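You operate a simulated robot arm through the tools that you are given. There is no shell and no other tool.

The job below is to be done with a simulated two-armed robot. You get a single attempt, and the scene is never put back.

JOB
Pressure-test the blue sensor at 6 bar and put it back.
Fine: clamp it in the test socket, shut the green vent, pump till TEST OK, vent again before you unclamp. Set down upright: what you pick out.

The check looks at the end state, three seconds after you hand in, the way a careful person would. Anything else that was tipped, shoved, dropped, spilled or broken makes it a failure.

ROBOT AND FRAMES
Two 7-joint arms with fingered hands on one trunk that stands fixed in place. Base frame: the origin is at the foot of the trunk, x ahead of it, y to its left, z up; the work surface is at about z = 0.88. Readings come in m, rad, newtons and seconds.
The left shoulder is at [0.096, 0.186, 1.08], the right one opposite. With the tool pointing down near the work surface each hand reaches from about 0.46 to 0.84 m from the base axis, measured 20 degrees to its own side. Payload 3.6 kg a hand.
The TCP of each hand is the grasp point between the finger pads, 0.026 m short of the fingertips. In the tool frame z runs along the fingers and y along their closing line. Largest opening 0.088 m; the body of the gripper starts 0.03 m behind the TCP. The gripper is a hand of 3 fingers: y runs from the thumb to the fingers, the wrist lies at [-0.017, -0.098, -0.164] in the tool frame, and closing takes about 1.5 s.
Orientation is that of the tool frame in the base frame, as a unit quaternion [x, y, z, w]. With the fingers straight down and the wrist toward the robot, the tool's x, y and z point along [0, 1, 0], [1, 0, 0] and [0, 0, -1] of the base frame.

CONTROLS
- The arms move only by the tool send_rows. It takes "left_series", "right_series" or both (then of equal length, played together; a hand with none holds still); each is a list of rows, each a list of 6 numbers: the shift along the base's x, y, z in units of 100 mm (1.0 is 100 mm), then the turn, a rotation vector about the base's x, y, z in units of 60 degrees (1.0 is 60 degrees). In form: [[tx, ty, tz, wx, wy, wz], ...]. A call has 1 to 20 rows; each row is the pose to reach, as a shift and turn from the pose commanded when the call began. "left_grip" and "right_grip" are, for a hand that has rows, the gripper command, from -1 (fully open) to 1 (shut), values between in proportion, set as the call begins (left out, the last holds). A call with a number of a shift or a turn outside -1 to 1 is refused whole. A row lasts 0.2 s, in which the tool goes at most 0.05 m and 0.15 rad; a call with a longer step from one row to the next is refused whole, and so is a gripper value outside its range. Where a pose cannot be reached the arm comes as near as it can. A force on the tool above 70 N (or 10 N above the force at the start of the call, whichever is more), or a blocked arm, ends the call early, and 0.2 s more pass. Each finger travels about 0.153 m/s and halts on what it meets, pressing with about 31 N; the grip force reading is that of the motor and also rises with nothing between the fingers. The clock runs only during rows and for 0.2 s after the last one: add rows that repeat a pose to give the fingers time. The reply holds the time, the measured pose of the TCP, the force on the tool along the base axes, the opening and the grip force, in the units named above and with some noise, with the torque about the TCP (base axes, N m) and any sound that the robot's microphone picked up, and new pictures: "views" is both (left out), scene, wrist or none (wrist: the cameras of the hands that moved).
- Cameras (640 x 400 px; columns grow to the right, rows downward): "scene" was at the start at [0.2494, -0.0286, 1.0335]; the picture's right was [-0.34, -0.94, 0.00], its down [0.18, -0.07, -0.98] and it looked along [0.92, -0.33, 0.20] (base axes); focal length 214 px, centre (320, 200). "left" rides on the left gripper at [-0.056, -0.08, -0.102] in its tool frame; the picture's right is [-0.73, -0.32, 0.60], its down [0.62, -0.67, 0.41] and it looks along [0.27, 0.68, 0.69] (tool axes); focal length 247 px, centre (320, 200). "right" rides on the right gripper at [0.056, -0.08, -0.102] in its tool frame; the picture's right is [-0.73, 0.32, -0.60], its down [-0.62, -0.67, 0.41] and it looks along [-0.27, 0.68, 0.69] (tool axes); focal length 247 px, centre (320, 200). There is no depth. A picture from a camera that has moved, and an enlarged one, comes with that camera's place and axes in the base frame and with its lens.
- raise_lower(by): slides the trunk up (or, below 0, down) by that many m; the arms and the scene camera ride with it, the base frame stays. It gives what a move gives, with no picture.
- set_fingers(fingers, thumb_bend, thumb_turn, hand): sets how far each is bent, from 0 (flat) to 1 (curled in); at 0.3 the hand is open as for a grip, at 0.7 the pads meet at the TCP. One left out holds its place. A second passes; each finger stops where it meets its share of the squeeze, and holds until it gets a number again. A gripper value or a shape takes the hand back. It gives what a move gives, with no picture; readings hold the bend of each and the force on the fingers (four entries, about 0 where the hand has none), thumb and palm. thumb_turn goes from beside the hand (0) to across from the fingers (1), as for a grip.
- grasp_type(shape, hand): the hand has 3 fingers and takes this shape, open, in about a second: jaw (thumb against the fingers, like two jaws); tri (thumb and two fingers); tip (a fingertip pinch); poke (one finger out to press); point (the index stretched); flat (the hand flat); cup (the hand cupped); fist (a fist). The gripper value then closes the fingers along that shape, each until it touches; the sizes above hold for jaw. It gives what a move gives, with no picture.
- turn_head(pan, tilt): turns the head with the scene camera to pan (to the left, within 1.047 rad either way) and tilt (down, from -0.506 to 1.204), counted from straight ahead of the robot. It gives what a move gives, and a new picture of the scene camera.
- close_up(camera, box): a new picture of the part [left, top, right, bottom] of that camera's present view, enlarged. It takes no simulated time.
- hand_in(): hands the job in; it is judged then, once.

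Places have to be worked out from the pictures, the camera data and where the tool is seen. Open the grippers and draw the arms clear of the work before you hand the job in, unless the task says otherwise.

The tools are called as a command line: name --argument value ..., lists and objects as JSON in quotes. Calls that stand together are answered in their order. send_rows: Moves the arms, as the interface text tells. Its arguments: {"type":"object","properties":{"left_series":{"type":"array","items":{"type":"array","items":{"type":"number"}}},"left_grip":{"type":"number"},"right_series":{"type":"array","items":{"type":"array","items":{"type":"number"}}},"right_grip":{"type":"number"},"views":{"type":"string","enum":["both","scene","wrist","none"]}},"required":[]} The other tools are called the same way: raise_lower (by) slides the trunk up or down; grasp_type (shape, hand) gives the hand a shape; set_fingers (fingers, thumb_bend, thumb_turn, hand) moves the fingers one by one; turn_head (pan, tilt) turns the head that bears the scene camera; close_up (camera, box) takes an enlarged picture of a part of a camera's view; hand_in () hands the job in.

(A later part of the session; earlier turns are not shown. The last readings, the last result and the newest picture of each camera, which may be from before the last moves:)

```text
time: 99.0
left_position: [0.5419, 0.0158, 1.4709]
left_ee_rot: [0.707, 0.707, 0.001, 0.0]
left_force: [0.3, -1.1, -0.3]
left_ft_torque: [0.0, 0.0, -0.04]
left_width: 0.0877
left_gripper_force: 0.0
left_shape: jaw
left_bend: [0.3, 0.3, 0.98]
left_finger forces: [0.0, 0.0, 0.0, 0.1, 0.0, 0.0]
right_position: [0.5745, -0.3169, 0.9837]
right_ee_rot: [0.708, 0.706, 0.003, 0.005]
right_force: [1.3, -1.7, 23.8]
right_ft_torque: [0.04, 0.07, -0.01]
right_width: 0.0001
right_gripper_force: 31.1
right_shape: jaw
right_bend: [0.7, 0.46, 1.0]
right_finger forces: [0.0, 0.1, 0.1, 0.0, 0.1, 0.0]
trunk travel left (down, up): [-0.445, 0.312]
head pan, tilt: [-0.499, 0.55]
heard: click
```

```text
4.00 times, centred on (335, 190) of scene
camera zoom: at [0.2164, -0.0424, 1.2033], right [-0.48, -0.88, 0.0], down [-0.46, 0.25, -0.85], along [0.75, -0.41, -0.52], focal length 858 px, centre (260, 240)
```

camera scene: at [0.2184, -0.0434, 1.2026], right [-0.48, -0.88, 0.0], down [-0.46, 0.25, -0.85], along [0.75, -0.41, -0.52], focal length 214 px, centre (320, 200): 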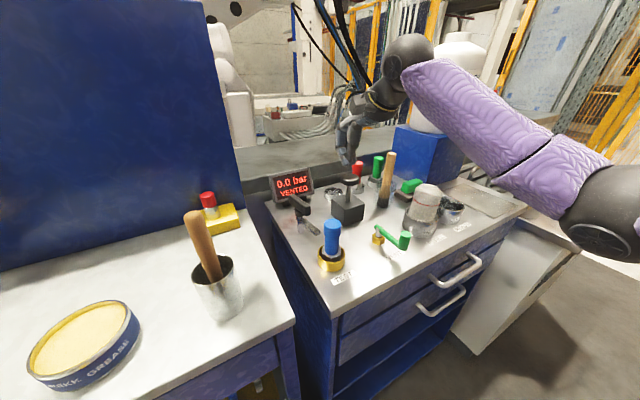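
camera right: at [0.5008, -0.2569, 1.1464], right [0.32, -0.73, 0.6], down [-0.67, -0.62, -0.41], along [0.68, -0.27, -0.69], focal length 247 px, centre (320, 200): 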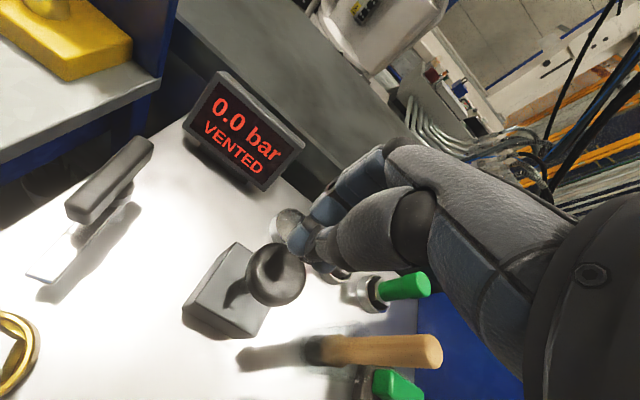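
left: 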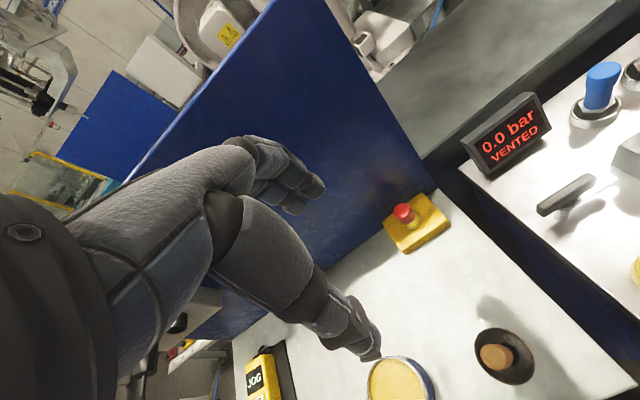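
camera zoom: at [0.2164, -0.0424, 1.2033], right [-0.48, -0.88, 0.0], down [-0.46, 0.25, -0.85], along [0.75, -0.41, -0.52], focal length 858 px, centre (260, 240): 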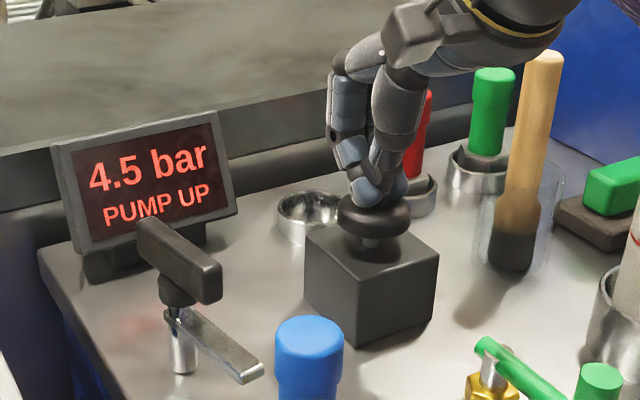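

4.5 bar. One more stroke should bring 6 bar.

send_rows --right_series '[[0, 0, 0.2, 0, 0, 0], [0, 0, 0.4, 0, 0, 0], [0, 0, 0.43, 0, 0, 0], [0, 0, 0.43, 0, 0, 0], [0, 0, 0.3, 0, 0, 0], [0, 0, 0.15, 0, 0, 0], [0, 0, 0.0, 0, 0, 0], [0, 0, 0.0, 0, 0, 0]]' --views "none"

close_up --camera "scene" --box '[270, 140, 400, 240]'

```text
time: 100.8
left_position: [0.5414, 0.0152, 1.4714]
left_ee_rot: [0.707, 0.707, 0.001, 0.001]
left_force: [0.2, -0.5, 0.3]
left_ft_torque: [0.02, -0.01, 0.05]
left_width: 0.0876
left_gripper_force: 0.0
left_shape: jaw
left_bend: [0.3, 0.3, 0.98]
left_finger forces: [0.0, 0.0, 0.1, 0.0, 0.0, 0.0]
right_position: [0.5756, -0.3171, 0.9831]
right_ee_rot: [0.708, 0.706, 0.004, 0.005]
right_force: [-0.1, 0.7, 25.0]
right_ft_torque: [0.06, 0.07, 0.01]
right_width: 0.0001
right_gripper_force: 30.4
right_shape: jaw
right_bend: [0.7, 0.46, 1.0]
right_finger forces: [0.0, 0.0, 0.1, 0.1, 0.0, 0.0]
trunk travel left (down, up): [-0.445, 0.312]
head pan, tilt: [-0.499, 0.55]
heard: click
```

```text
4.00 times, centred on (335, 190) of scene
camera zoom: at [0.2163, -0.0423, 1.2033], right [-0.48, -0.88, 0.0], down [-0.46, 0.25, -0.85], along [0.75, -0.41, -0.52], focal length 858 px, centre (260, 240)
```

zoom: 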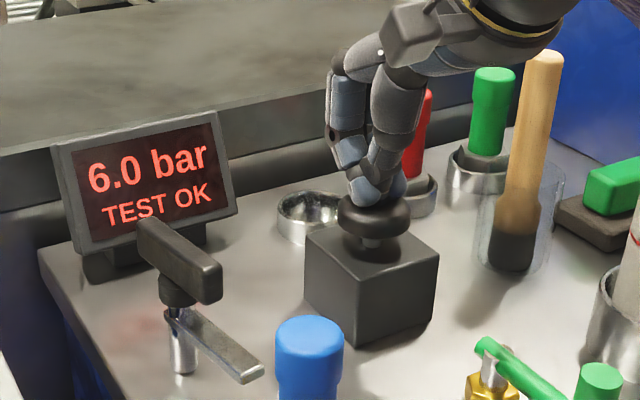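

TEST OK at 6.0 bar. Now I vent: I lift off the pump, move above the vent knob (now about (0.403, -0.317)) with the jaw part open.

send_rows --right_series '[[0, 0, 0.3, 0, 0, 0], [0, 0, 0.6, 0, 0, 0], [-0.1, 0, 0.8, 0, 0, 0], [-0.4, 0, 0.85, 0, 0, 0], [-0.8, 0, 0.85, 0, 0, 0], [-1.0, 0, 0.85, 0, 0, 0]]' --views "none"

send_rows --right_series '[[-0.3, 0, 0, 0, 0, 0], [-0.6, 0, 0, 0, 0, 0], [-0.72, 0, 0, 0, 0, 0], [-0.72, 0, 0, 0, 0, 0]]' --right_grip -0.2 --views "both"

close_up --camera "scene" --box '[270, 150, 430, 270]'

close_up --camera "right" --box '[200, 180, 380, 330]'

```text
time: 102.2
left_position: [0.5428, 0.0146, 1.4701]
left_ee_rot: [0.708, 0.707, 0.0, -0.001]
left_force: [-0.5, -0.3, -0.7]
left_ft_torque: [0.0, 0.0, -0.02]
left_width: 0.0877
left_gripper_force: 0.0
left_shape: jaw
left_bend: [0.3, 0.3, 0.98]
left_finger forces: [0.0, 0.1, 0.0, 0.0, 0.1, 0.0]
right_position: [0.4736, -0.3166, 1.0645]
right_ee_rot: [0.707, 0.707, 0.0, 0.0]
right_force: [-0.5, -0.3, 0.1]
right_ft_torque: [-0.01, -0.02, -0.02]
right_width: 0.0
right_gripper_force: 31.5
right_shape: jaw
right_bend: [0.7, 0.46, 1.0]
right_finger forces: [0.0, 0.1, 0.1, 0.0, 0.0, 0.1]
trunk travel left (down, up): [-0.445, 0.312]
head pan, tilt: [-0.499, 0.55]
```

```text
time: 103.2
left_position: [0.5438, 0.0144, 1.4713]
left_ee_rot: [0.708, 0.706, 0.0, 0.0]
left_force: [0.0, -0.1, 0.5]
left_ft_torque: [0.01, 0.0, -0.01]
left_width: 0.0878
left_gripper_force: 0.0
left_shape: jaw
left_bend: [0.3, 0.3, 0.98]
left_finger forces: [0.0, 0.0, 0.1, 0.0, 0.0, 0.1]
right_position: [0.4026, -0.3169, 1.0637]
right_ee_rot: [0.707, 0.707, 0.0, 0.0]
right_force: [0.2, 0.5, -0.8]
right_ft_torque: [0.0, 0.02, 0.01]
right_width: 0.0525
right_gripper_force: 0.1
right_shape: jaw
right_bend: [0.39, 0.63, 1.0]
right_finger forces: [0.0, 0.0, 0.0, 0.0, 0.0, 0.0]
trunk travel left (down, up): [-0.445, 0.312]
head pan, tilt: [-0.499, 0.55]
camera scene: at [0.2185, -0.0433, 1.2025], right [-0.48, -0.88, 0.0], down [-0.46, 0.25, -0.85], along [0.75, -0.41, -0.52], focal length 214 px, centre (320, 200)
camera right: at [0.3245, -0.2602, 1.166], right [0.32, -0.73, 0.6], down [-0.67, -0.62, -0.41], along [0.68, -0.27, -0.69], focal length 247 px, centre (320, 200)
```

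scene: 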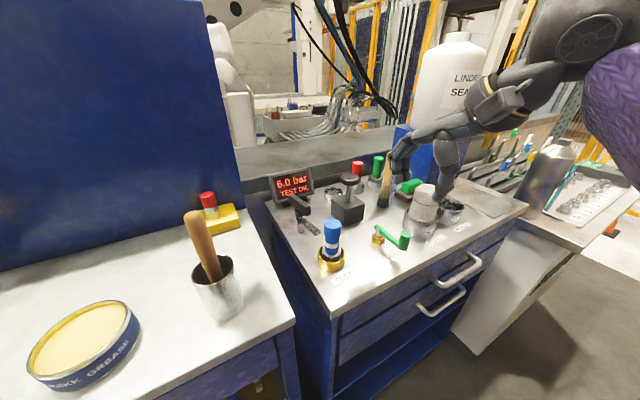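
right: 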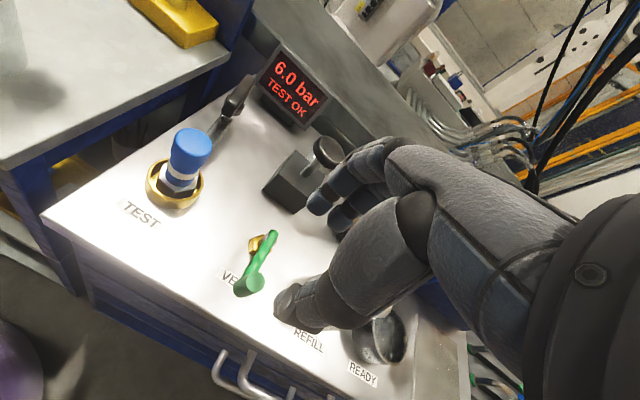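

```text
3.33 times, centred on (350, 210) of scene
camera zoom: at [0.2185, -0.0433, 1.2025], right [-0.48, -0.88, 0.0], down [-0.46, 0.25, -0.85], along [0.75, -0.41, -0.52], focal length 715 px, centre (220, 167)
```

zoom: 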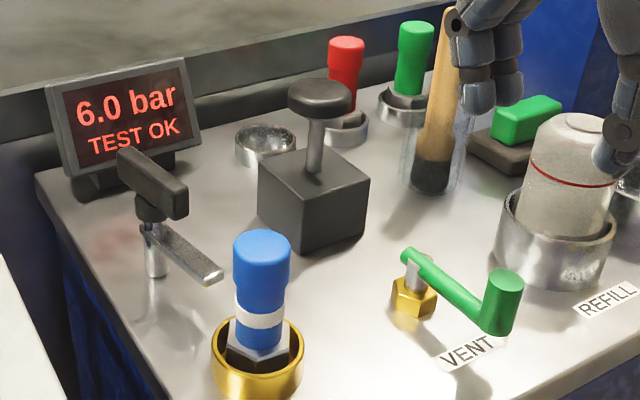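

```text
2.67 times, centred on (290, 255) of right
camera zoom: at [0.3245, -0.2602, 1.166], right [0.32, -0.73, 0.6], down [-0.67, -0.62, -0.41], along [0.68, -0.27, -0.69], focal length 659 px, centre (400, 53)
```

zoom: 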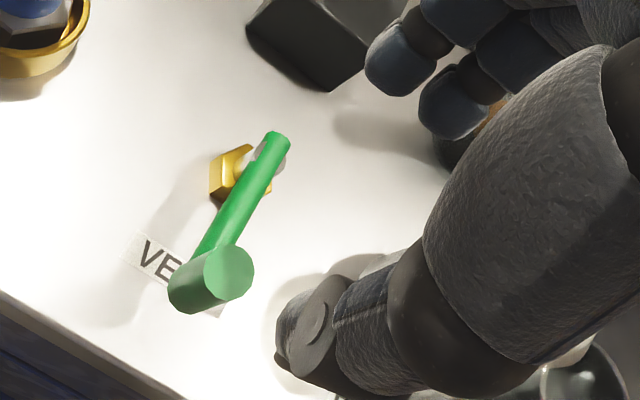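

A white band has appeared on the blue sensor, and the knob is at (0.4085, -0.324). I centre over it and descend with thumb and fingers straddling it, tips above the lever rod.

send_rows --right_series '[[0.06, -0.07, 0, 0, 0, 0], [0.06, -0.07, -0.3, 0, 0, 0], [0.06, -0.07, -0.6, 0, 0, 0], [0.06, -0.07, -0.85, 0, 0, 0], [0.06, -0.07, -0.85, 0, 0, 0]]' --views "none"

close_up --camera "scene" --box '[330, 150, 450, 270]'

close_up --camera "right" --box '[200, 160, 400, 330]'

```text
time: 104.5
left_position: [0.5441, 0.013, 1.4707]
left_ee_rot: [0.707, 0.707, 0.001, 0.0]
left_force: [1.2, -0.6, 0.0]
left_ft_torque: [-0.03, 0.0, 0.0]
left_width: 0.0877
left_gripper_force: 0.0
left_shape: jaw
left_bend: [0.3, 0.3, 0.98]
left_finger forces: [0.0, 0.1, 0.0, 0.0, 0.0, 0.1]
right_position: [0.4102, -0.3261, 0.9786]
right_ee_rot: [0.708, 0.706, -0.001, 0.0]
right_force: [0.5, -0.3, 0.2]
right_ft_torque: [0.0, -0.02, 0.02]
right_width: 0.0527
right_gripper_force: 0.1
right_shape: jaw
right_bend: [0.39, 0.63, 1.0]
right_finger forces: [0.0, 0.0, 0.0, 0.1, 0.0, 0.0]
trunk travel left (down, up): [-0.445, 0.312]
head pan, tilt: [-0.499, 0.55]
```

```text
3.33 times, centred on (390, 210) of scene
camera zoom: at [0.2185, -0.0433, 1.2026], right [-0.48, -0.88, 0.0], down [-0.46, 0.25, -0.85], along [0.75, -0.41, -0.52], focal length 715 px, centre (87, 167)
```

zoom: 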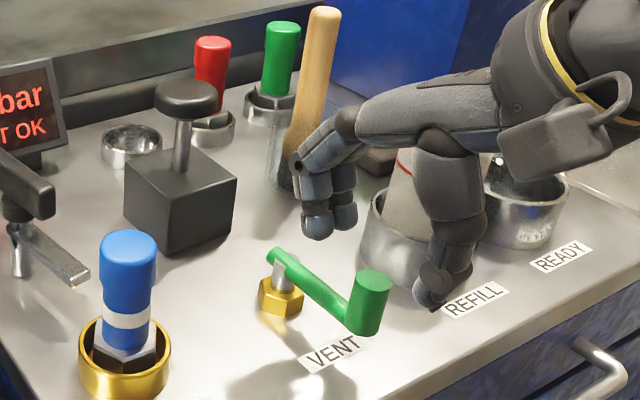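

```text
2.35 times, centred on (300, 245) of right
camera zoom: at [0.3311, -0.2685, 1.0808], right [0.32, -0.73, 0.6], down [-0.67, -0.62, -0.41], along [0.68, -0.27, -0.69], focal length 581 px, centre (367, 94)
```

zoom: 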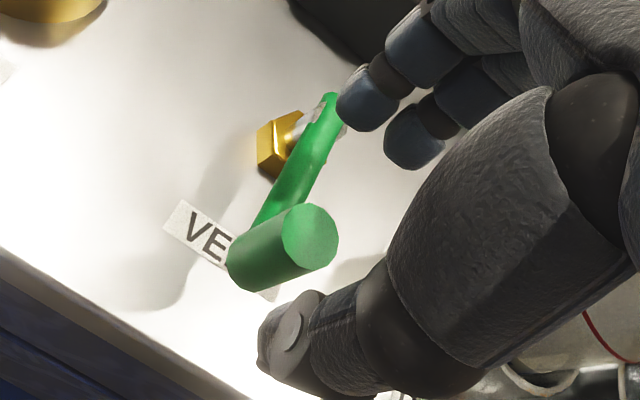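

The knob is right below the grasp point. I lower the last 2.4 cm and then close on it.

send_rows --right_series '[[-0.015, 0.02, -0.12, 0, 0, 0], [-0.015, 0.02, -0.24, 0, 0, 0], [-0.015, 0.02, -0.24, 0, 0, 0]]' --views "none"

send_rows --right_series '[[0, 0, 0, 0, 0, 0], [0, 0, 0, 0, 0, 0], [0, 0, 0, 0, 0, 0], [0, 0, 0, 0, 0, 0]]' --right_grip 1 --views "wrist"

close_up --camera "scene" --box '[330, 150, 450, 270]'

```text
time: 105.2
left_position: [0.5442, 0.0127, 1.4702]
left_ee_rot: [0.707, 0.707, -0.001, 0.0]
left_force: [-0.1, -0.4, 0.4]
left_ft_torque: [-0.01, 0.0, 0.01]
left_width: 0.0877
left_gripper_force: 0.0
left_shape: jaw
left_bend: [0.3, 0.3, 0.98]
left_finger forces: [0.0, 0.0, 0.2, 0.0, 0.0, 0.0]
right_position: [0.4094, -0.3212, 0.955]
right_ee_rot: [0.708, 0.706, -0.001, 0.001]
right_force: [0.3, 0.7, 0.3]
right_ft_torque: [0.01, -0.01, 0.0]
right_width: 0.0527
right_gripper_force: 0.1
right_shape: jaw
right_bend: [0.39, 0.63, 1.0]
right_finger forces: [0.0, 0.1, 0.1, 0.0, 0.0, 0.0]
trunk travel left (down, up): [-0.445, 0.312]
head pan, tilt: [-0.499, 0.55]
```

```text
time: 106.2
left_position: [0.5449, 0.0143, 1.4699]
left_ee_rot: [0.708, 0.706, 0.0, 0.0]
left_force: [-0.6, 0.2, 0.0]
left_ft_torque: [0.01, 0.0, 0.0]
left_width: 0.0877
left_gripper_force: 0.0
left_shape: jaw
left_bend: [0.3, 0.3, 0.98]
left_finger forces: [0.0, 0.1, 0.1, 0.0, 0.0, 0.1]
right_position: [0.4091, -0.3213, 0.9554]
right_ee_rot: [0.708, 0.707, 0.001, 0.0]
right_force: [4.4, 2.1, 0.0]
right_ft_torque: [0.01, -0.08, 0.1]
right_width: 0.0071
right_gripper_force: 31.0
right_shape: jaw
right_bend: [0.68, 0.74, 1.0]
right_finger forces: [4.9, 24.9, 0.0, 0.1, 28.0, 0.0]
trunk travel left (down, up): [-0.445, 0.312]
head pan, tilt: [-0.499, 0.55]
camera right: at [0.3292, -0.2645, 1.0563], right [0.32, -0.73, 0.6], down [-0.67, -0.62, -0.41], along [0.68, -0.27, -0.69], focal length 247 px, centre (320, 200)
```

right: 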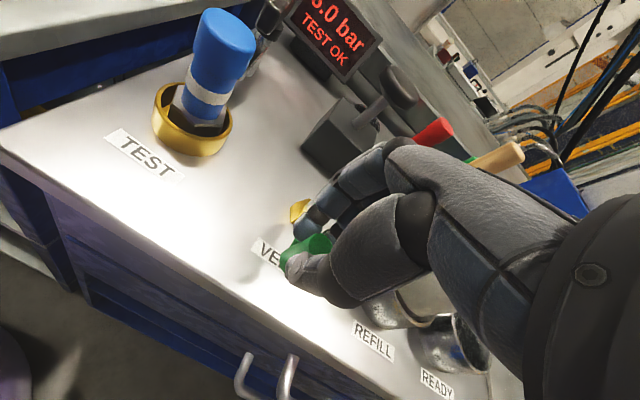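

```text
3.33 times, centred on (390, 210) of scene
camera zoom: at [0.2189, -0.043, 1.2025], right [-0.48, -0.88, 0.0], down [-0.46, 0.25, -0.85], along [0.75, -0.41, -0.52], focal length 715 px, centre (87, 167)
```

zoom: 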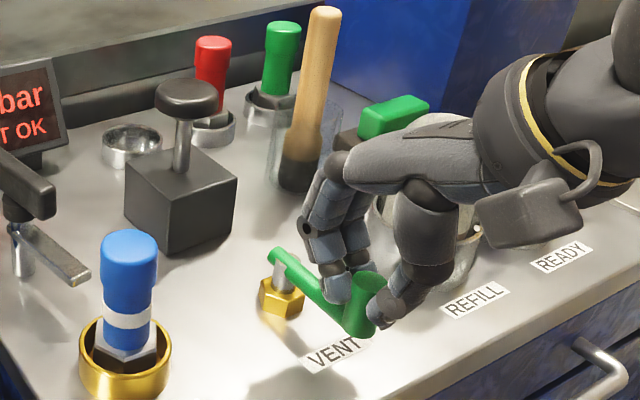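

The knob is held. I carry it along its arc about 45° back, watching the force.

send_rows --right_series '[[0.005, 0.079, 0, 0, 0, 0], [0.021, 0.157, 0, 0, 0, 0], [0.046, 0.232, 0, 0, 0, 0], [0.081, 0.303, 0, 0, 0, 0], [0.125, 0.368, 0, 0, 0, 0], [0.177, 0.428, 0, 0, 0, 0], [0.177, 0.428, 0, 0, 0, 0]]' --views "none"

close_up --camera "scene" --box '[280, 150, 430, 270]'

```text
time: 107.8
left_position: [0.5447, 0.0116, 1.4699]
left_ee_rot: [0.708, 0.707, 0.001, -0.002]
left_force: [-0.5, 0.3, 0.4]
left_ft_torque: [0.0, -0.03, 0.01]
left_width: 0.0877
left_gripper_force: 0.0
left_shape: jaw
left_bend: [0.3, 0.3, 0.98]
left_finger forces: [0.0, 0.0, 0.0, 0.0, 0.0, 0.0]
right_position: [0.4257, -0.2815, 0.9542]
right_ee_rot: [0.708, 0.706, 0.0, 0.001]
right_force: [8.6, -15.6, -2.5]
right_ft_torque: [-0.38, -0.2, -0.27]
right_width: 0.0063
right_gripper_force: 31.0
right_shape: jaw
right_bend: [0.68, 0.76, 0.96]
right_finger forces: [21.2, 27.0, 0.0, 0.1, 25.9, 0.1]
trunk travel left (down, up): [-0.445, 0.312]
head pan, tilt: [-0.499, 0.55]
```

```text
3.33 times, centred on (355, 210) of scene
camera zoom: at [0.2194, -0.0454, 1.2023], right [-0.48, -0.88, 0.0], down [-0.46, 0.25, -0.85], along [0.75, -0.41, -0.52], focal length 715 px, centre (203, 167)
```

zoom: 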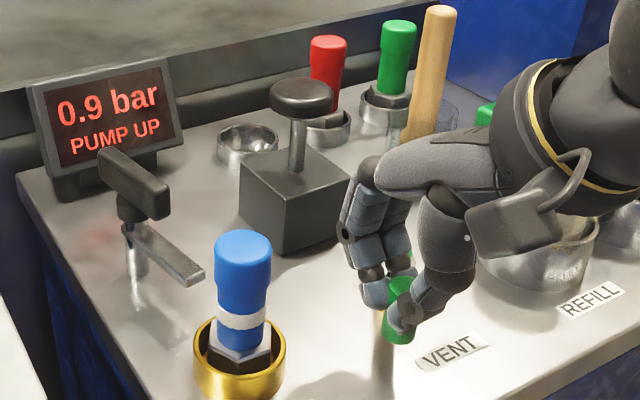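

Pressure is dropping (0.9 bar), with some inward pull, so I tighten the arc radius slightly and carry the lever on toward its start position.

send_rows --right_series '[[0.055, 0.017, 0, 0, 0, 0], [0.117, 0.059, 0, 0, 0, 0], [0.184, 0.092, 0, 0, 0, 0], [0.254, 0.116, 0, 0, 0, 0], [0.328, 0.13, 0, 0, 0, 0], [0.402, 0.135, 0, 0, 0, 0], [0.402, 0.135, 0, 0, 0, 0]]' --views "none"

close_up --camera "scene" --box '[280, 150, 430, 270]'

close_up --camera "right" --box '[160, 160, 400, 350]'

```text
time: 109.5
left_position: [0.5443, 0.0137, 1.471]
left_ee_rot: [0.707, 0.707, -0.001, -0.001]
left_force: [0.0, -0.6, -0.1]
left_ft_torque: [-0.01, -0.01, 0.01]
left_width: 0.0879
left_gripper_force: 0.0
left_shape: jaw
left_bend: [0.3, 0.3, 0.98]
left_finger forces: [0.0, 0.1, 0.0, 0.1, 0.0, 0.0]
right_position: [0.4657, -0.2645, 0.9529]
right_ee_rot: [0.707, 0.707, -0.001, -0.002]
right_force: [-1.7, 1.8, -15.3]
right_ft_torque: [-0.13, -0.04, -0.06]
right_width: 0.005
right_gripper_force: 31.4
right_shape: jaw
right_bend: [0.71, 0.76, 0.94]
right_finger forces: [13.8, 16.7, 0.1, 0.0, 25.2, 0.0]
trunk travel left (down, up): [-0.445, 0.312]
head pan, tilt: [-0.499, 0.55]
```

```text
3.33 times, centred on (355, 210) of scene
camera zoom: at [0.219, -0.0436, 1.2023], right [-0.48, -0.88, 0.0], down [-0.46, 0.25, -0.85], along [0.75, -0.41, -0.52], focal length 715 px, centre (203, 167)
```

zoom: 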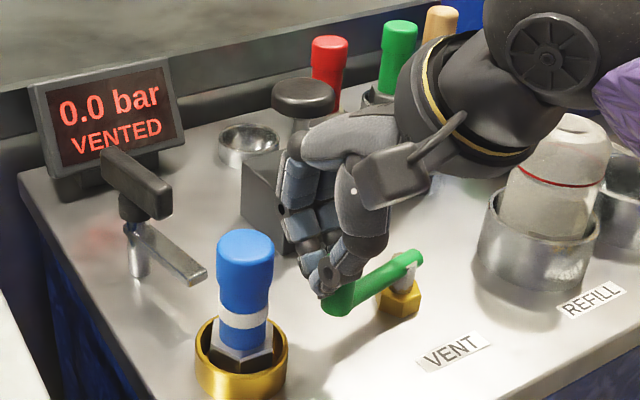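

```text
2.11 times, centred on (280, 255) of right
camera zoom: at [0.3866, -0.2074, 1.0561], right [0.32, -0.74, 0.6], down [-0.67, -0.62, -0.41], along [0.67, -0.27, -0.69], focal length 520 px, centre (404, 84)
```

zoom: 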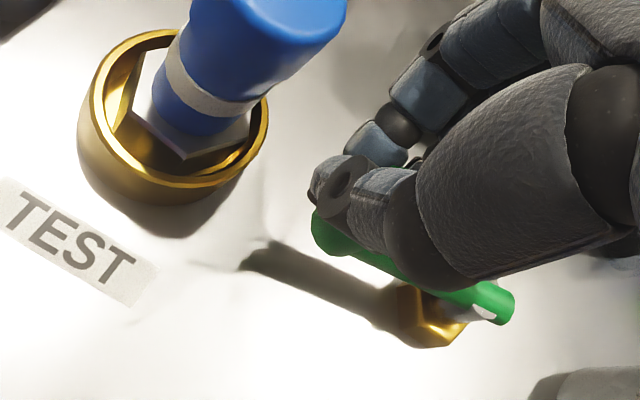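

0.0 bar VENTED. I open the hand to release the knob and check the lever's position.

send_rows --right_series '[[0, 0, 0, 0, 0, 0], [0, 0, 0, 0, 0, 0], [0, 0, 0, 0, 0, 0], [0, 0, 0.01, 0, 0, 0]]' --right_grip -0.2 --views "none"

close_up --camera "scene" --box '[280, 150, 430, 270]'

close_up --camera "right" --box '[160, 160, 400, 350]'

```text
time: 110.5
left_position: [0.5423, 0.0132, 1.4706]
left_ee_rot: [0.708, 0.706, 0.0, 0.0]
left_force: [0.0, -0.2, 0.4]
left_ft_torque: [-0.03, -0.01, 0.02]
left_width: 0.0875
left_gripper_force: 0.1
left_shape: jaw
left_bend: [0.3, 0.3, 0.98]
left_finger forces: [0.0, 0.1, 0.0, 0.0, 0.0, 0.1]
right_position: [0.4655, -0.2648, 0.9575]
right_ee_rot: [0.708, 0.706, -0.001, 0.001]
right_force: [-1.6, 4.9, 2.3]
right_ft_torque: [0.05, 0.09, -0.16]
right_width: 0.0542
right_gripper_force: 0.1
right_shape: jaw
right_bend: [0.39, 0.61, 0.97]
right_finger forces: [0.1, 0.0, 0.0, 0.0, 5.0, 0.0]
trunk travel left (down, up): [-0.445, 0.312]
head pan, tilt: [-0.499, 0.55]
```

```text
3.33 times, centred on (355, 210) of scene
camera zoom: at [0.2181, -0.043, 1.2027], right [-0.48, -0.88, 0.0], down [-0.46, 0.25, -0.85], along [0.75, -0.41, -0.52], focal length 715 px, centre (203, 167)
```

zoom: 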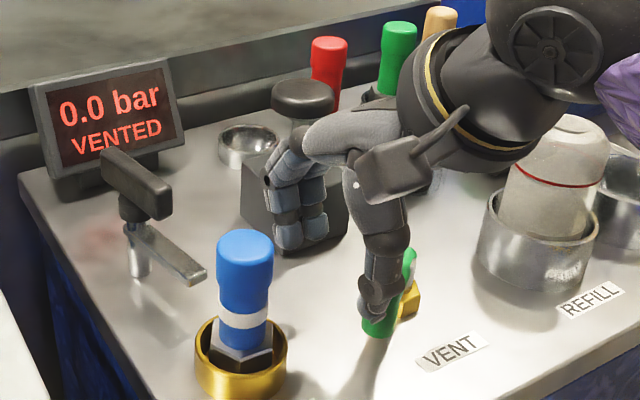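

```text
2.11 times, centred on (280, 255) of right
camera zoom: at [0.3862, -0.2081, 1.0588], right [0.32, -0.73, 0.6], down [-0.67, -0.62, -0.41], along [0.68, -0.27, -0.69], focal length 520 px, centre (404, 84)
```

zoom: 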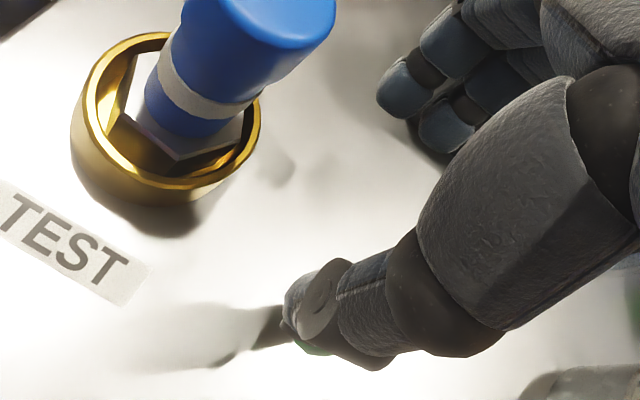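

Opening the thumb dragged the knob partway back (to about 127°), though it is still VENTED. I lift the hand clear, then push the lever home from the near side with closed fingers.

send_rows --right_series '[[0.05, 0.0, 0.1, 0, 0, 0], [0.05, 0.0, 0.3, 0, 0, 0], [0.05, 0, 0.6, 0, 0, 0], [0.05, 0, 0.9, 0, 0, 0], [0.05, 0, 1.0, 0, 0, 0]]' --views "none"

send_rows --right_series '[[-0.2, -0.05, 0, 0, 0, 0], [-0.5, -0.15, 0, 0, 0, 0], [-0.75, -0.25, 0, 0, 0, 0], [-0.75, -0.25, 0, 0, 0, 0]]' --right_grip 1 --views "both"

close_up --camera "scene" --box '[280, 150, 430, 270]'

close_up --camera "right" --box '[160, 160, 400, 350]'

```text
time: 111.7
left_position: [0.5427, 0.0132, 1.4707]
left_ee_rot: [0.707, 0.707, 0.0, 0.0]
left_force: [-0.6, 0.0, -0.3]
left_ft_torque: [-0.01, -0.02, 0.0]
left_width: 0.0876
left_gripper_force: 0.1
left_shape: jaw
left_bend: [0.3, 0.3, 0.98]
left_finger forces: [0.0, 0.1, 0.0, 0.1, 0.1, 0.0]
right_position: [0.4689, -0.267, 1.0561]
right_ee_rot: [0.708, 0.706, 0.0, 0.001]
right_force: [-0.6, 0.0, -0.6]
right_ft_torque: [-0.02, -0.03, 0.01]
right_width: 0.0528
right_gripper_force: 0.0
right_shape: jaw
right_bend: [0.39, 0.62, 1.0]
right_finger forces: [0.0, 0.1, 0.0, 0.0, 0.1, 0.0]
trunk travel left (down, up): [-0.445, 0.312]
head pan, tilt: [-0.499, 0.55]
```

```text
time: 112.7
left_position: [0.5446, 0.014, 1.4703]
left_ee_rot: [0.708, 0.706, -0.001, 0.001]
left_force: [0.0, -0.3, 0.1]
left_ft_torque: [-0.03, 0.01, 0.0]
left_width: 0.0874
left_gripper_force: 0.1
left_shape: jaw
left_bend: [0.3, 0.3, 0.98]
left_finger forces: [0.0, 0.0, 0.0, 0.0, 0.1, 0.1]
right_position: [0.395, -0.2909, 1.0575]
right_ee_rot: [0.708, 0.706, 0.0, 0.001]
right_force: [1.0, 0.2, 0.1]
right_ft_torque: [0.02, -0.01, -0.02]
right_width: 0.0001
right_gripper_force: 31.1
right_shape: jaw
right_bend: [0.7, 0.45, 1.0]
right_finger forces: [0.0, 0.0, 0.0, 0.0, 0.1, 0.1]
trunk travel left (down, up): [-0.445, 0.312]
head pan, tilt: [-0.499, 0.55]
camera scene: at [0.2189, -0.0431, 1.2025], right [-0.48, -0.88, 0.0], down [-0.46, 0.25, -0.85], along [0.75, -0.41, -0.52], focal length 214 px, centre (320, 200)
camera right: at [0.3155, -0.2344, 1.1586], right [0.32, -0.73, 0.6], down [-0.67, -0.62, -0.41], along [0.68, -0.27, -0.69], focal length 247 px, centre (320, 200)
```

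scene: 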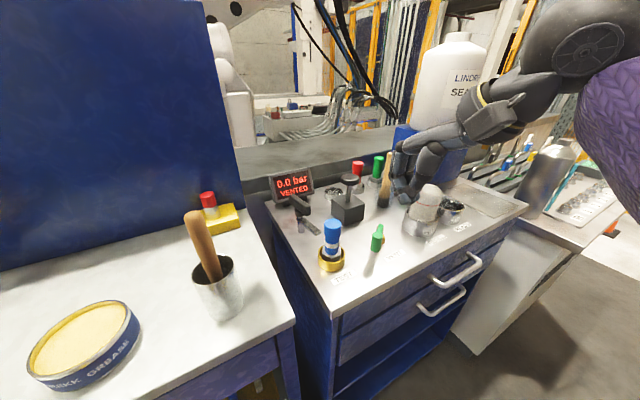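
right: 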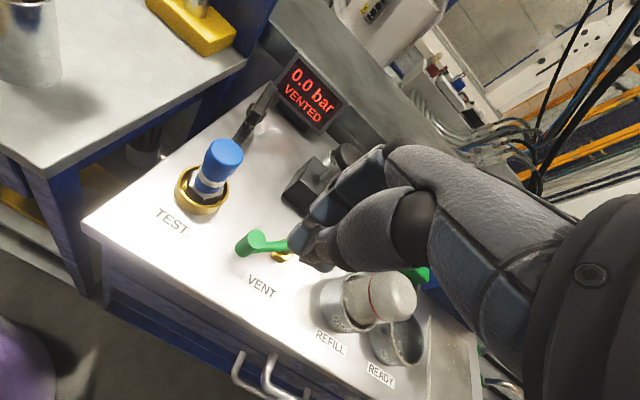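

```text
3.33 times, centred on (355, 210) of scene
camera zoom: at [0.2189, -0.0431, 1.2025], right [-0.48, -0.88, 0.0], down [-0.46, 0.25, -0.85], along [0.75, -0.41, -0.52], focal length 715 px, centre (203, 167)
```

zoom: 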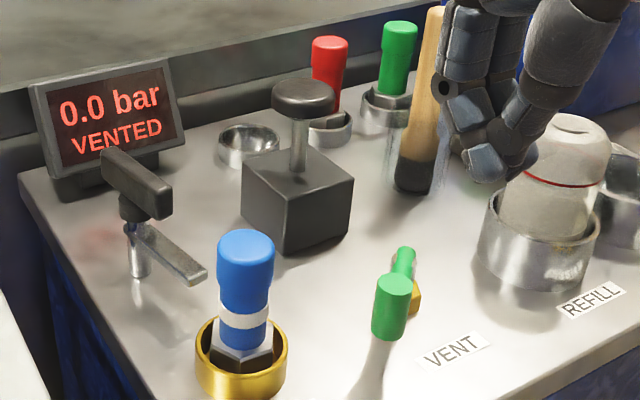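

```text
2.11 times, centred on (280, 255) of right
camera zoom: at [0.3155, -0.2344, 1.1586], right [0.32, -0.73, 0.6], down [-0.67, -0.62, -0.41], along [0.68, -0.27, -0.69], focal length 520 px, centre (404, 84)
```

zoom: 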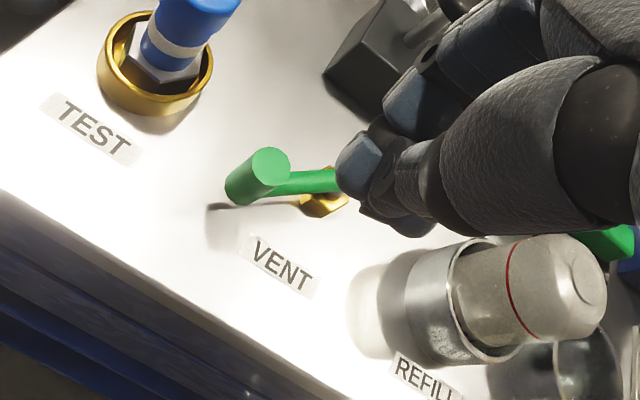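

The knob is at (0.431, -0.277). I descend behind it, then push it along the arc to its open stop.

send_rows --right_series '[[0.02, -0.11, 0, 0, 0, 0], [0.02, -0.11, -0.3, 0, 0, 0], [0.02, -0.11, -0.6, 0, 0, 0], [0.02, -0.11, -0.9, 0, 0, 0], [0.02, -0.11, -1.0, 0, 0, 0], [0.02, -0.11, -1.0, 0, 0, 0]]' --views "none"

close_up --camera "scene" --box '[320, 170, 440, 270]'

close_up --camera "right" --box '[180, 160, 380, 330]'

```text
time: 114.0
left_position: [0.5439, 0.0141, 1.4702]
left_ee_rot: [0.708, 0.707, 0.0, 0.0]
left_force: [0.7, 0.7, 0.1]
left_ft_torque: [0.0, -0.02, 0.0]
left_width: 0.0879
left_gripper_force: 0.1
left_shape: jaw
left_bend: [0.3, 0.3, 0.98]
left_finger forces: [0.1, 0.0, 0.0, 0.0, 0.0, 0.0]
right_position: [0.3972, -0.3033, 0.9567]
right_ee_rot: [0.708, 0.706, 0.001, 0.001]
right_force: [0.5, 0.0, -1.0]
right_ft_torque: [-0.02, -0.01, 0.04]
right_width: 0.0
right_gripper_force: 31.3
right_shape: jaw
right_bend: [0.7, 0.45, 1.0]
right_finger forces: [0.1, 0.0, 0.0, 0.0, 0.0, 0.0]
trunk travel left (down, up): [-0.445, 0.312]
head pan, tilt: [-0.499, 0.55]
```

```text
4.00 times, centred on (380, 220) of scene
camera zoom: at [0.2184, -0.0433, 1.2026], right [-0.48, -0.88, 0.0], down [-0.46, 0.25, -0.85], along [0.75, -0.41, -0.52], focal length 858 px, centre (80, 120)
```

zoom: 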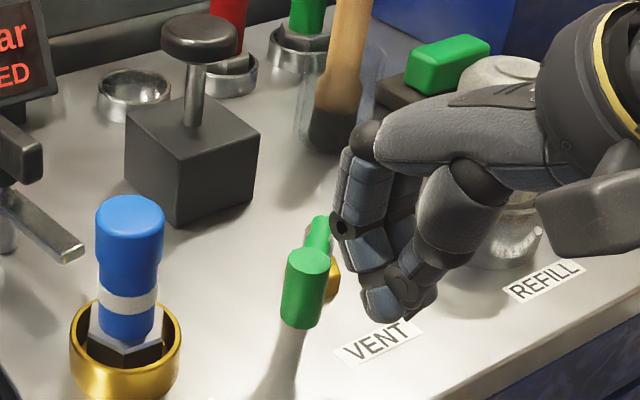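

```text
2.35 times, centred on (280, 245) of right
camera zoom: at [0.3182, -0.2458, 1.0578], right [0.32, -0.73, 0.6], down [-0.67, -0.62, -0.41], along [0.68, -0.27, -0.69], focal length 581 px, centre (414, 94)
```

zoom: 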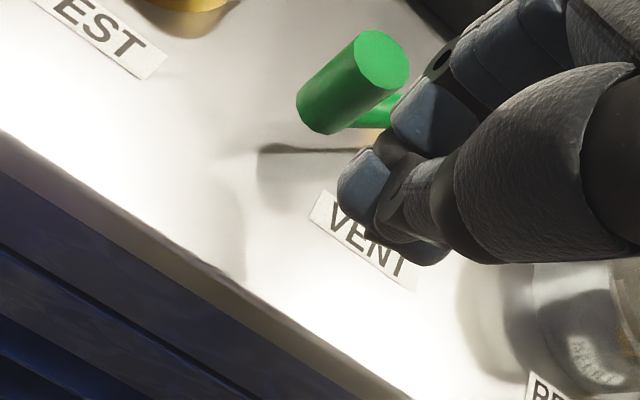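

In position without contact. I push along the arc to the open stop.

send_rows --right_series '[[0.08, 0.09, -0.03, 0, 0, 0], [0.16, 0.18, -0.03, 0, 0, 0], [0.23, 0.26, -0.03, 0, 0, 0], [0.31, 0.33, -0.03, 0, 0, 0], [0.37, 0.36, -0.03, 0, 0, 0], [0.42, 0.37, -0.03, 0, 0, 0], [0.42, 0.37, -0.03, 0, 0, 0]]' --views "none"

close_up --camera "scene" --box '[280, 150, 430, 270]'

close_up --camera "right" --box '[180, 160, 380, 330]'

```text
time: 115.7
left_position: [0.5431, 0.0131, 1.4714]
left_ee_rot: [0.708, 0.707, 0.0, 0.0]
left_force: [0.8, 0.5, -0.2]
left_ft_torque: [-0.02, 0.0, 0.02]
left_width: 0.0877
left_gripper_force: 0.2
left_shape: jaw
left_bend: [0.3, 0.3, 0.98]
left_finger forces: [0.0, 0.0, 0.0, 0.1, 0.0, 0.0]
right_position: [0.4406, -0.2639, 0.9529]
right_ee_rot: [0.708, 0.706, 0.001, 0.001]
right_force: [-2.6, 1.2, 1.0]
right_ft_torque: [0.03, -0.03, 0.02]
right_width: 0.0
right_gripper_force: 30.7
right_shape: jaw
right_bend: [0.7, 0.45, 1.0]
right_finger forces: [2.5, 0.0, 0.0, 0.0, 0.0, 0.0]
trunk travel left (down, up): [-0.445, 0.312]
head pan, tilt: [-0.499, 0.55]
```

```text
3.33 times, centred on (355, 210) of scene
camera zoom: at [0.2181, -0.0432, 1.2026], right [-0.48, -0.88, 0.0], down [-0.46, 0.25, -0.85], along [0.75, -0.41, -0.52], focal length 715 px, centre (203, 167)
```

zoom: 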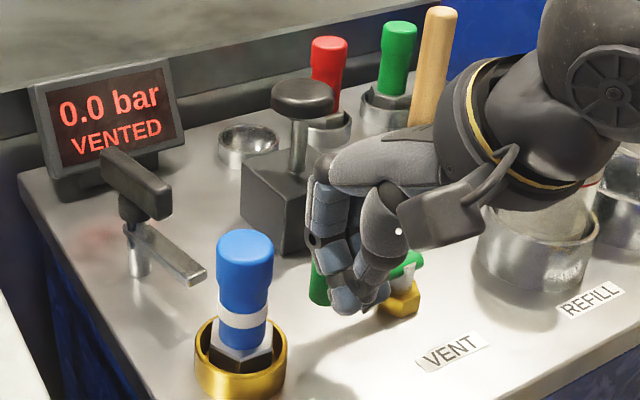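

```text
2.35 times, centred on (280, 245) of right
camera zoom: at [0.361, -0.2069, 1.0546], right [0.32, -0.73, 0.6], down [-0.67, -0.62, -0.41], along [0.68, -0.27, -0.69], focal length 581 px, centre (414, 94)
```

zoom: 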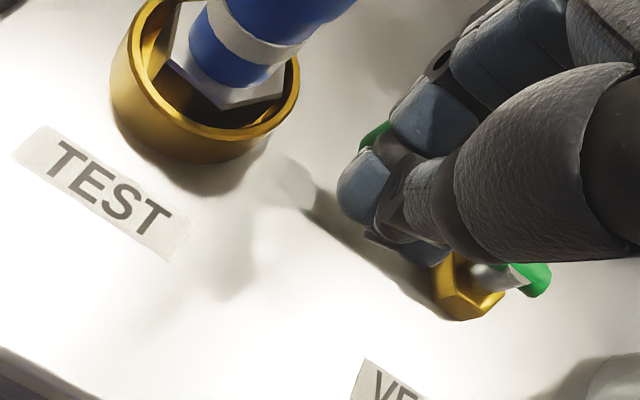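

The lever is practically home (2.6 N). I push 3 mm more to seat it on its stop, then back away and lift.

send_rows --right_series '[[0.03, 0, 0, 0, 0, 0], [0.03, 0, 0, 0, 0, 0]]' --views "none"

send_rows --right_series '[[-0.1, 0, 0, 0, 0, 0], [-0.25, 0, 0.05, 0, 0, 0], [-0.28, 0, 0.4, 0, 0, 0], [-0.28, 0, 0.8, 0, 0, 0], [-0.28, 0, 1.0, 0, 0, 0]]' --views "both"

close_up --camera "scene" --box '[270, 150, 430, 270]'

```text
time: 116.2
left_position: [0.5427, 0.0143, 1.4708]
left_ee_rot: [0.707, 0.707, -0.001, 0.0]
left_force: [0.0, -0.3, 0.6]
left_ft_torque: [0.02, 0.01, -0.04]
left_width: 0.0876
left_gripper_force: 0.2
left_shape: jaw
left_bend: [0.3, 0.3, 0.98]
left_finger forces: [0.0, 0.0, 0.0, 0.0, 0.1, 0.1]
right_position: [0.442, -0.2636, 0.9527]
right_ee_rot: [0.707, 0.707, 0.001, 0.001]
right_force: [-7.8, 4.0, 2.0]
right_ft_torque: [0.03, -0.07, 0.12]
right_width: 0.0
right_gripper_force: 31.1
right_shape: jaw
right_bend: [0.7, 0.45, 1.0]
right_finger forces: [8.1, 0.7, 0.0, 0.1, 0.0, 0.0]
trunk travel left (down, up): [-0.445, 0.312]
head pan, tilt: [-0.499, 0.55]
```

```text
time: 117.5
left_position: [0.5442, 0.0133, 1.4697]
left_ee_rot: [0.708, 0.706, 0.0, 0.0]
left_force: [0.0, -0.1, 1.0]
left_ft_torque: [-0.01, 0.02, -0.02]
left_width: 0.0877
left_gripper_force: 0.1
left_shape: jaw
left_bend: [0.3, 0.3, 0.98]
left_finger forces: [0.0, 0.0, 0.0, 0.0, 0.1, 0.0]
right_position: [0.4146, -0.2636, 1.0533]
right_ee_rot: [0.708, 0.706, -0.002, 0.001]
right_force: [0.2, 0.3, -0.2]
right_ft_torque: [0.01, 0.02, 0.01]
right_width: 0.0
right_gripper_force: 30.1
right_shape: jaw
right_bend: [0.7, 0.45, 1.0]
right_finger forces: [0.1, 0.1, 0.0, 0.0, 0.1, 0.1]
trunk travel left (down, up): [-0.445, 0.312]
head pan, tilt: [-0.499, 0.55]
camera scene: at [0.2185, -0.0434, 1.2025], right [-0.48, -0.88, 0.0], down [-0.46, 0.25, -0.85], along [0.75, -0.41, -0.52], focal length 214 px, centre (320, 200)
camera right: at [0.3345, -0.2069, 1.1548], right [0.32, -0.73, 0.6], down [-0.67, -0.62, -0.41], along [0.68, -0.27, -0.69], focal length 247 px, centre (320, 200)
```

scene: 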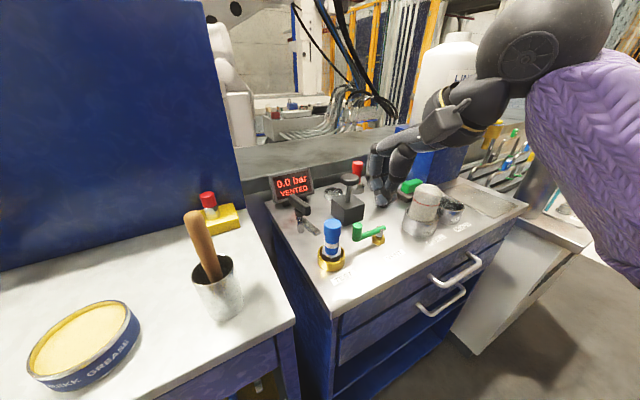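
right: 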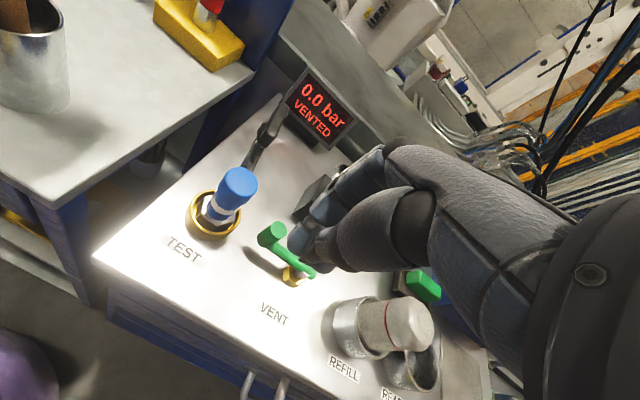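

```text
3.33 times, centred on (350, 210) of scene
camera zoom: at [0.2185, -0.0434, 1.2025], right [-0.48, -0.88, 0.0], down [-0.46, 0.25, -0.85], along [0.75, -0.41, -0.52], focal length 715 px, centre (220, 167)
```

zoom: 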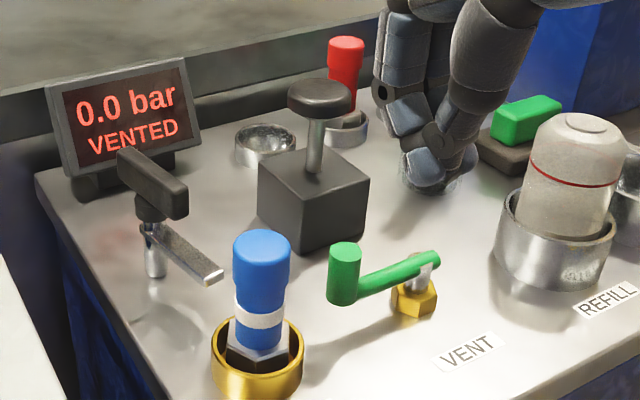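

The lever is fully home and the panel reads 0.0 bar VENTED. Now the clamp: I go to the -y side of the handle's +x end at (0.614, -0.235) to push it back counter-clockwise.

send_rows --right_series '[[0.3, 0, 0.07, 0, 0, 0], [0.6, 0.05, 0.07, 0, 0, 0], [0.9, 0.1, 0.07, 0, 0, 0], [1.0, 0.15, 0.07, 0, 0, 0]]' --views "none"

send_rows --right_series '[[0.3, 0.04, 0, 0, 0, 0], [0.6, 0.08, 0, 0, 0, 0], [0.9, 0.12, 0, 0, 0, 0], [1.0, 0.14, 0, 0, 0, 0], [1.0, 0.14, 0, 0, 0, 0]]' --views "none"

send_rows --right_series '[[0, 0, -0.3, 0, 0, 0], [0, 0, -0.6, 0, 0, 0], [0, 0, -0.9, 0, 0, 0], [0, 0, -1.0, 0, 0, 0], [0, 0, -1.0, 0, 0, 0]]' --views "wrist"

close_up --camera "scene" --box '[260, 150, 380, 250]'

close_up --camera "right" --box '[160, 160, 380, 330]'

```text
time: 118.5
left_position: [0.5444, 0.0137, 1.4715]
left_ee_rot: [0.707, 0.707, 0.0, 0.0]
left_force: [-0.3, 0.0, -0.7]
left_ft_torque: [0.0, 0.01, 0.01]
left_width: 0.0878
left_gripper_force: 0.0
left_shape: jaw
left_bend: [0.3, 0.3, 0.98]
left_finger forces: [0.1, 0.0, 0.1, 0.0, 0.0, 0.0]
right_position: [0.5146, -0.2499, 1.0583]
right_ee_rot: [0.707, 0.707, 0.0, 0.001]
right_force: [-0.1, -0.1, 0.8]
right_ft_torque: [-0.04, 0.03, -0.01]
right_width: 0.0
right_gripper_force: 31.0
right_shape: jaw
right_bend: [0.7, 0.45, 1.0]
right_finger forces: [0.1, 0.1, 0.1, 0.0, 0.0, 0.1]
trunk travel left (down, up): [-0.445, 0.312]
head pan, tilt: [-0.499, 0.55]
```

```text
time: 119.7
left_position: [0.5432, 0.0142, 1.47]
left_ee_rot: [0.708, 0.706, 0.0, 0.0]
left_force: [0.2, 0.2, -0.6]
left_ft_torque: [0.01, 0.01, 0.02]
left_width: 0.0876
left_gripper_force: 0.0
left_shape: jaw
left_bend: [0.3, 0.3, 0.98]
left_finger forces: [0.0, 0.0, 0.0, 0.0, 0.0, 0.1]
right_position: [0.6121, -0.2344, 1.0607]
right_ee_rot: [0.707, 0.707, -0.001, 0.001]
right_force: [-0.4, 0.3, 0.2]
right_ft_torque: [0.0, -0.02, -0.01]
right_width: 0.0
right_gripper_force: 31.6
right_shape: jaw
right_bend: [0.7, 0.45, 1.0]
right_finger forces: [0.0, 0.1, 0.1, 0.1, 0.1, 0.1]
trunk travel left (down, up): [-0.445, 0.312]
head pan, tilt: [-0.499, 0.55]
```

```text
time: 120.8
left_position: [0.5439, 0.0141, 1.4688]
left_ee_rot: [0.707, 0.707, 0.0, 0.0]
left_force: [-0.5, 0.0, -0.2]
left_ft_torque: [0.01, -0.03, 0.03]
left_width: 0.0878
left_gripper_force: 0.0
left_shape: jaw
left_bend: [0.3, 0.3, 0.98]
left_finger forces: [0.0, 0.0, 0.1, 0.0, 0.0, 0.1]
right_position: [0.615, -0.2352, 0.9601]
right_ee_rot: [0.708, 0.706, 0.0, -0.001]
right_force: [-0.3, -0.1, 0.3]
right_ft_torque: [-0.04, -0.03, 0.01]
right_width: 0.0004
right_gripper_force: 30.4
right_shape: jaw
right_bend: [0.7, 0.45, 1.0]
right_finger forces: [0.1, 0.0, 0.0, 0.1, 0.0, 0.0]
trunk travel left (down, up): [-0.445, 0.312]
head pan, tilt: [-0.499, 0.55]
camera right: at [0.5364, -0.1788, 1.0613], right [0.32, -0.73, 0.6], down [-0.67, -0.62, -0.41], along [0.68, -0.27, -0.69], focal length 247 px, centre (320, 200)
```

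right: 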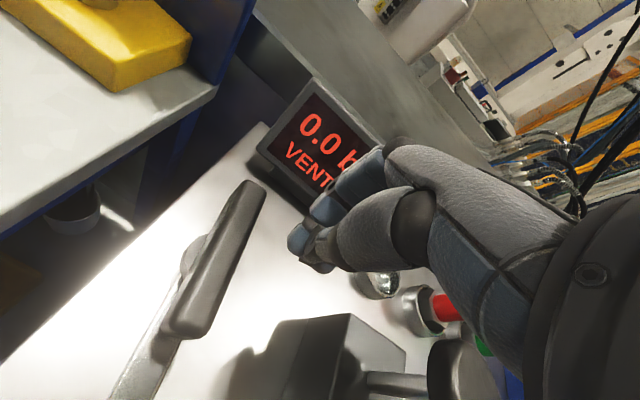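

```text
4.00 times, centred on (320, 200) of scene
camera zoom: at [0.2184, -0.0433, 1.2026], right [-0.48, -0.88, 0.0], down [-0.46, 0.25, -0.85], along [0.75, -0.41, -0.52], focal length 858 px, centre (320, 200)
```

zoom: 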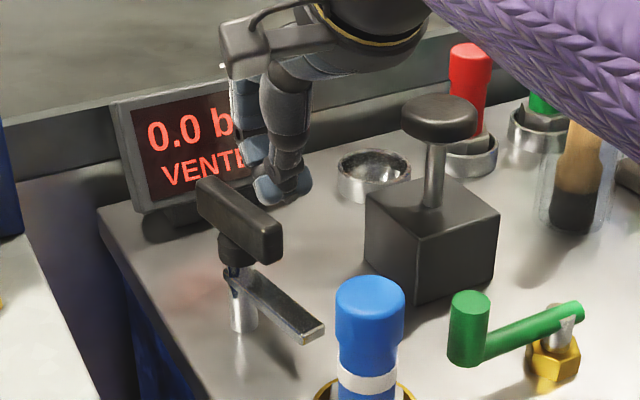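

```text
2.35 times, centred on (270, 245) of right
camera zoom: at [0.5364, -0.1788, 1.0613], right [0.32, -0.73, 0.6], down [-0.67, -0.62, -0.41], along [0.68, -0.27, -0.69], focal length 581 px, centre (438, 94)
```

zoom: 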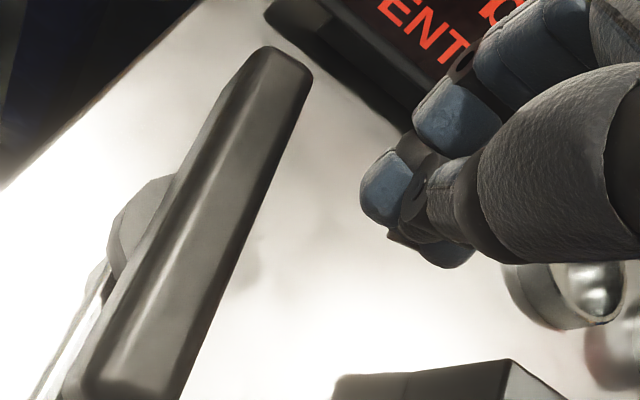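

The handle's +x end is at about (0.609, -0.183). I push +y in small steps.

send_rows --right_series '[[-0.02, 0.08, 0, 0, 0, 0], [-0.03, 0.16, 0, 0, 0, 0], [-0.04, 0.24, 0, 0, 0, 0], [-0.04, 0.31, 0, 0, 0, 0], [-0.04, 0.37, 0, 0, 0, 0]]' --views "none"

close_up --camera "scene" --box '[260, 150, 380, 250]'

close_up --camera "right" --box '[160, 160, 380, 330]'

```text
time: 122.0
left_position: [0.5424, 0.0125, 1.4707]
left_ee_rot: [0.708, 0.706, 0.0, 0.0]
left_force: [0.0, 0.4, 0.6]
left_ft_torque: [0.0, -0.03, 0.03]
left_width: 0.088
left_gripper_force: 0.0
left_shape: jaw
left_bend: [0.3, 0.3, 0.98]
left_finger forces: [0.0, 0.1, 0.0, 0.1, 0.1, 0.0]
right_position: [0.6106, -0.1981, 0.9606]
right_ee_rot: [0.708, 0.706, 0.0, 0.001]
right_force: [0.7, -0.8, 0.7]
right_ft_torque: [0.01, -0.05, 0.05]
right_width: 0.0
right_gripper_force: 30.9
right_shape: jaw
right_bend: [0.7, 0.45, 1.0]
right_finger forces: [0.1, 0.0, 0.0, 0.0, 0.1, 0.1]
trunk travel left (down, up): [-0.445, 0.312]
head pan, tilt: [-0.499, 0.55]
```

```text
4.00 times, centred on (320, 200) of scene
camera zoom: at [0.2184, -0.0433, 1.2026], right [-0.48, -0.88, 0.0], down [-0.46, 0.25, -0.85], along [0.75, -0.41, -0.52], focal length 858 px, centre (320, 200)
```

zoom: 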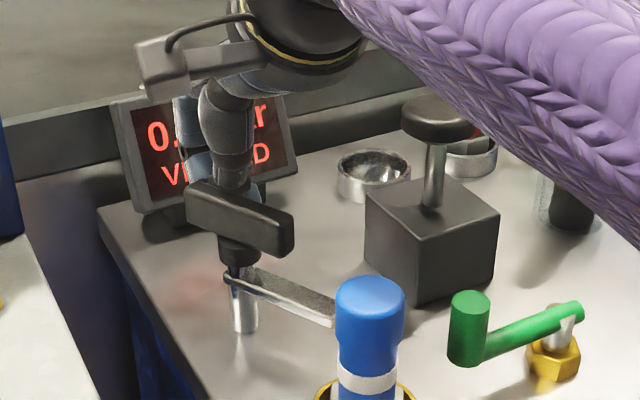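

```text
2.35 times, centred on (270, 245) of right
camera zoom: at [0.5312, -0.142, 1.0615], right [0.32, -0.73, 0.6], down [-0.67, -0.62, -0.41], along [0.68, -0.27, -0.69], focal length 581 px, centre (438, 94)
```

zoom: 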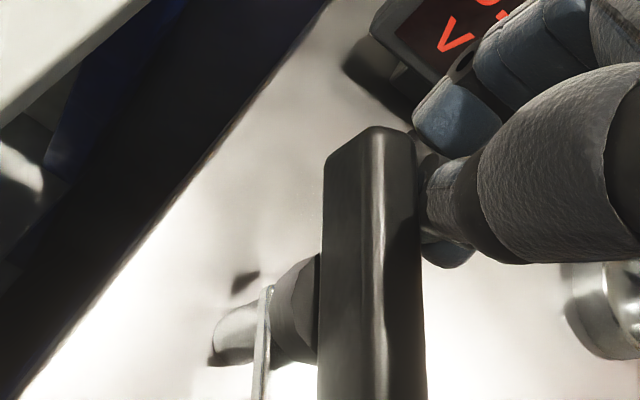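

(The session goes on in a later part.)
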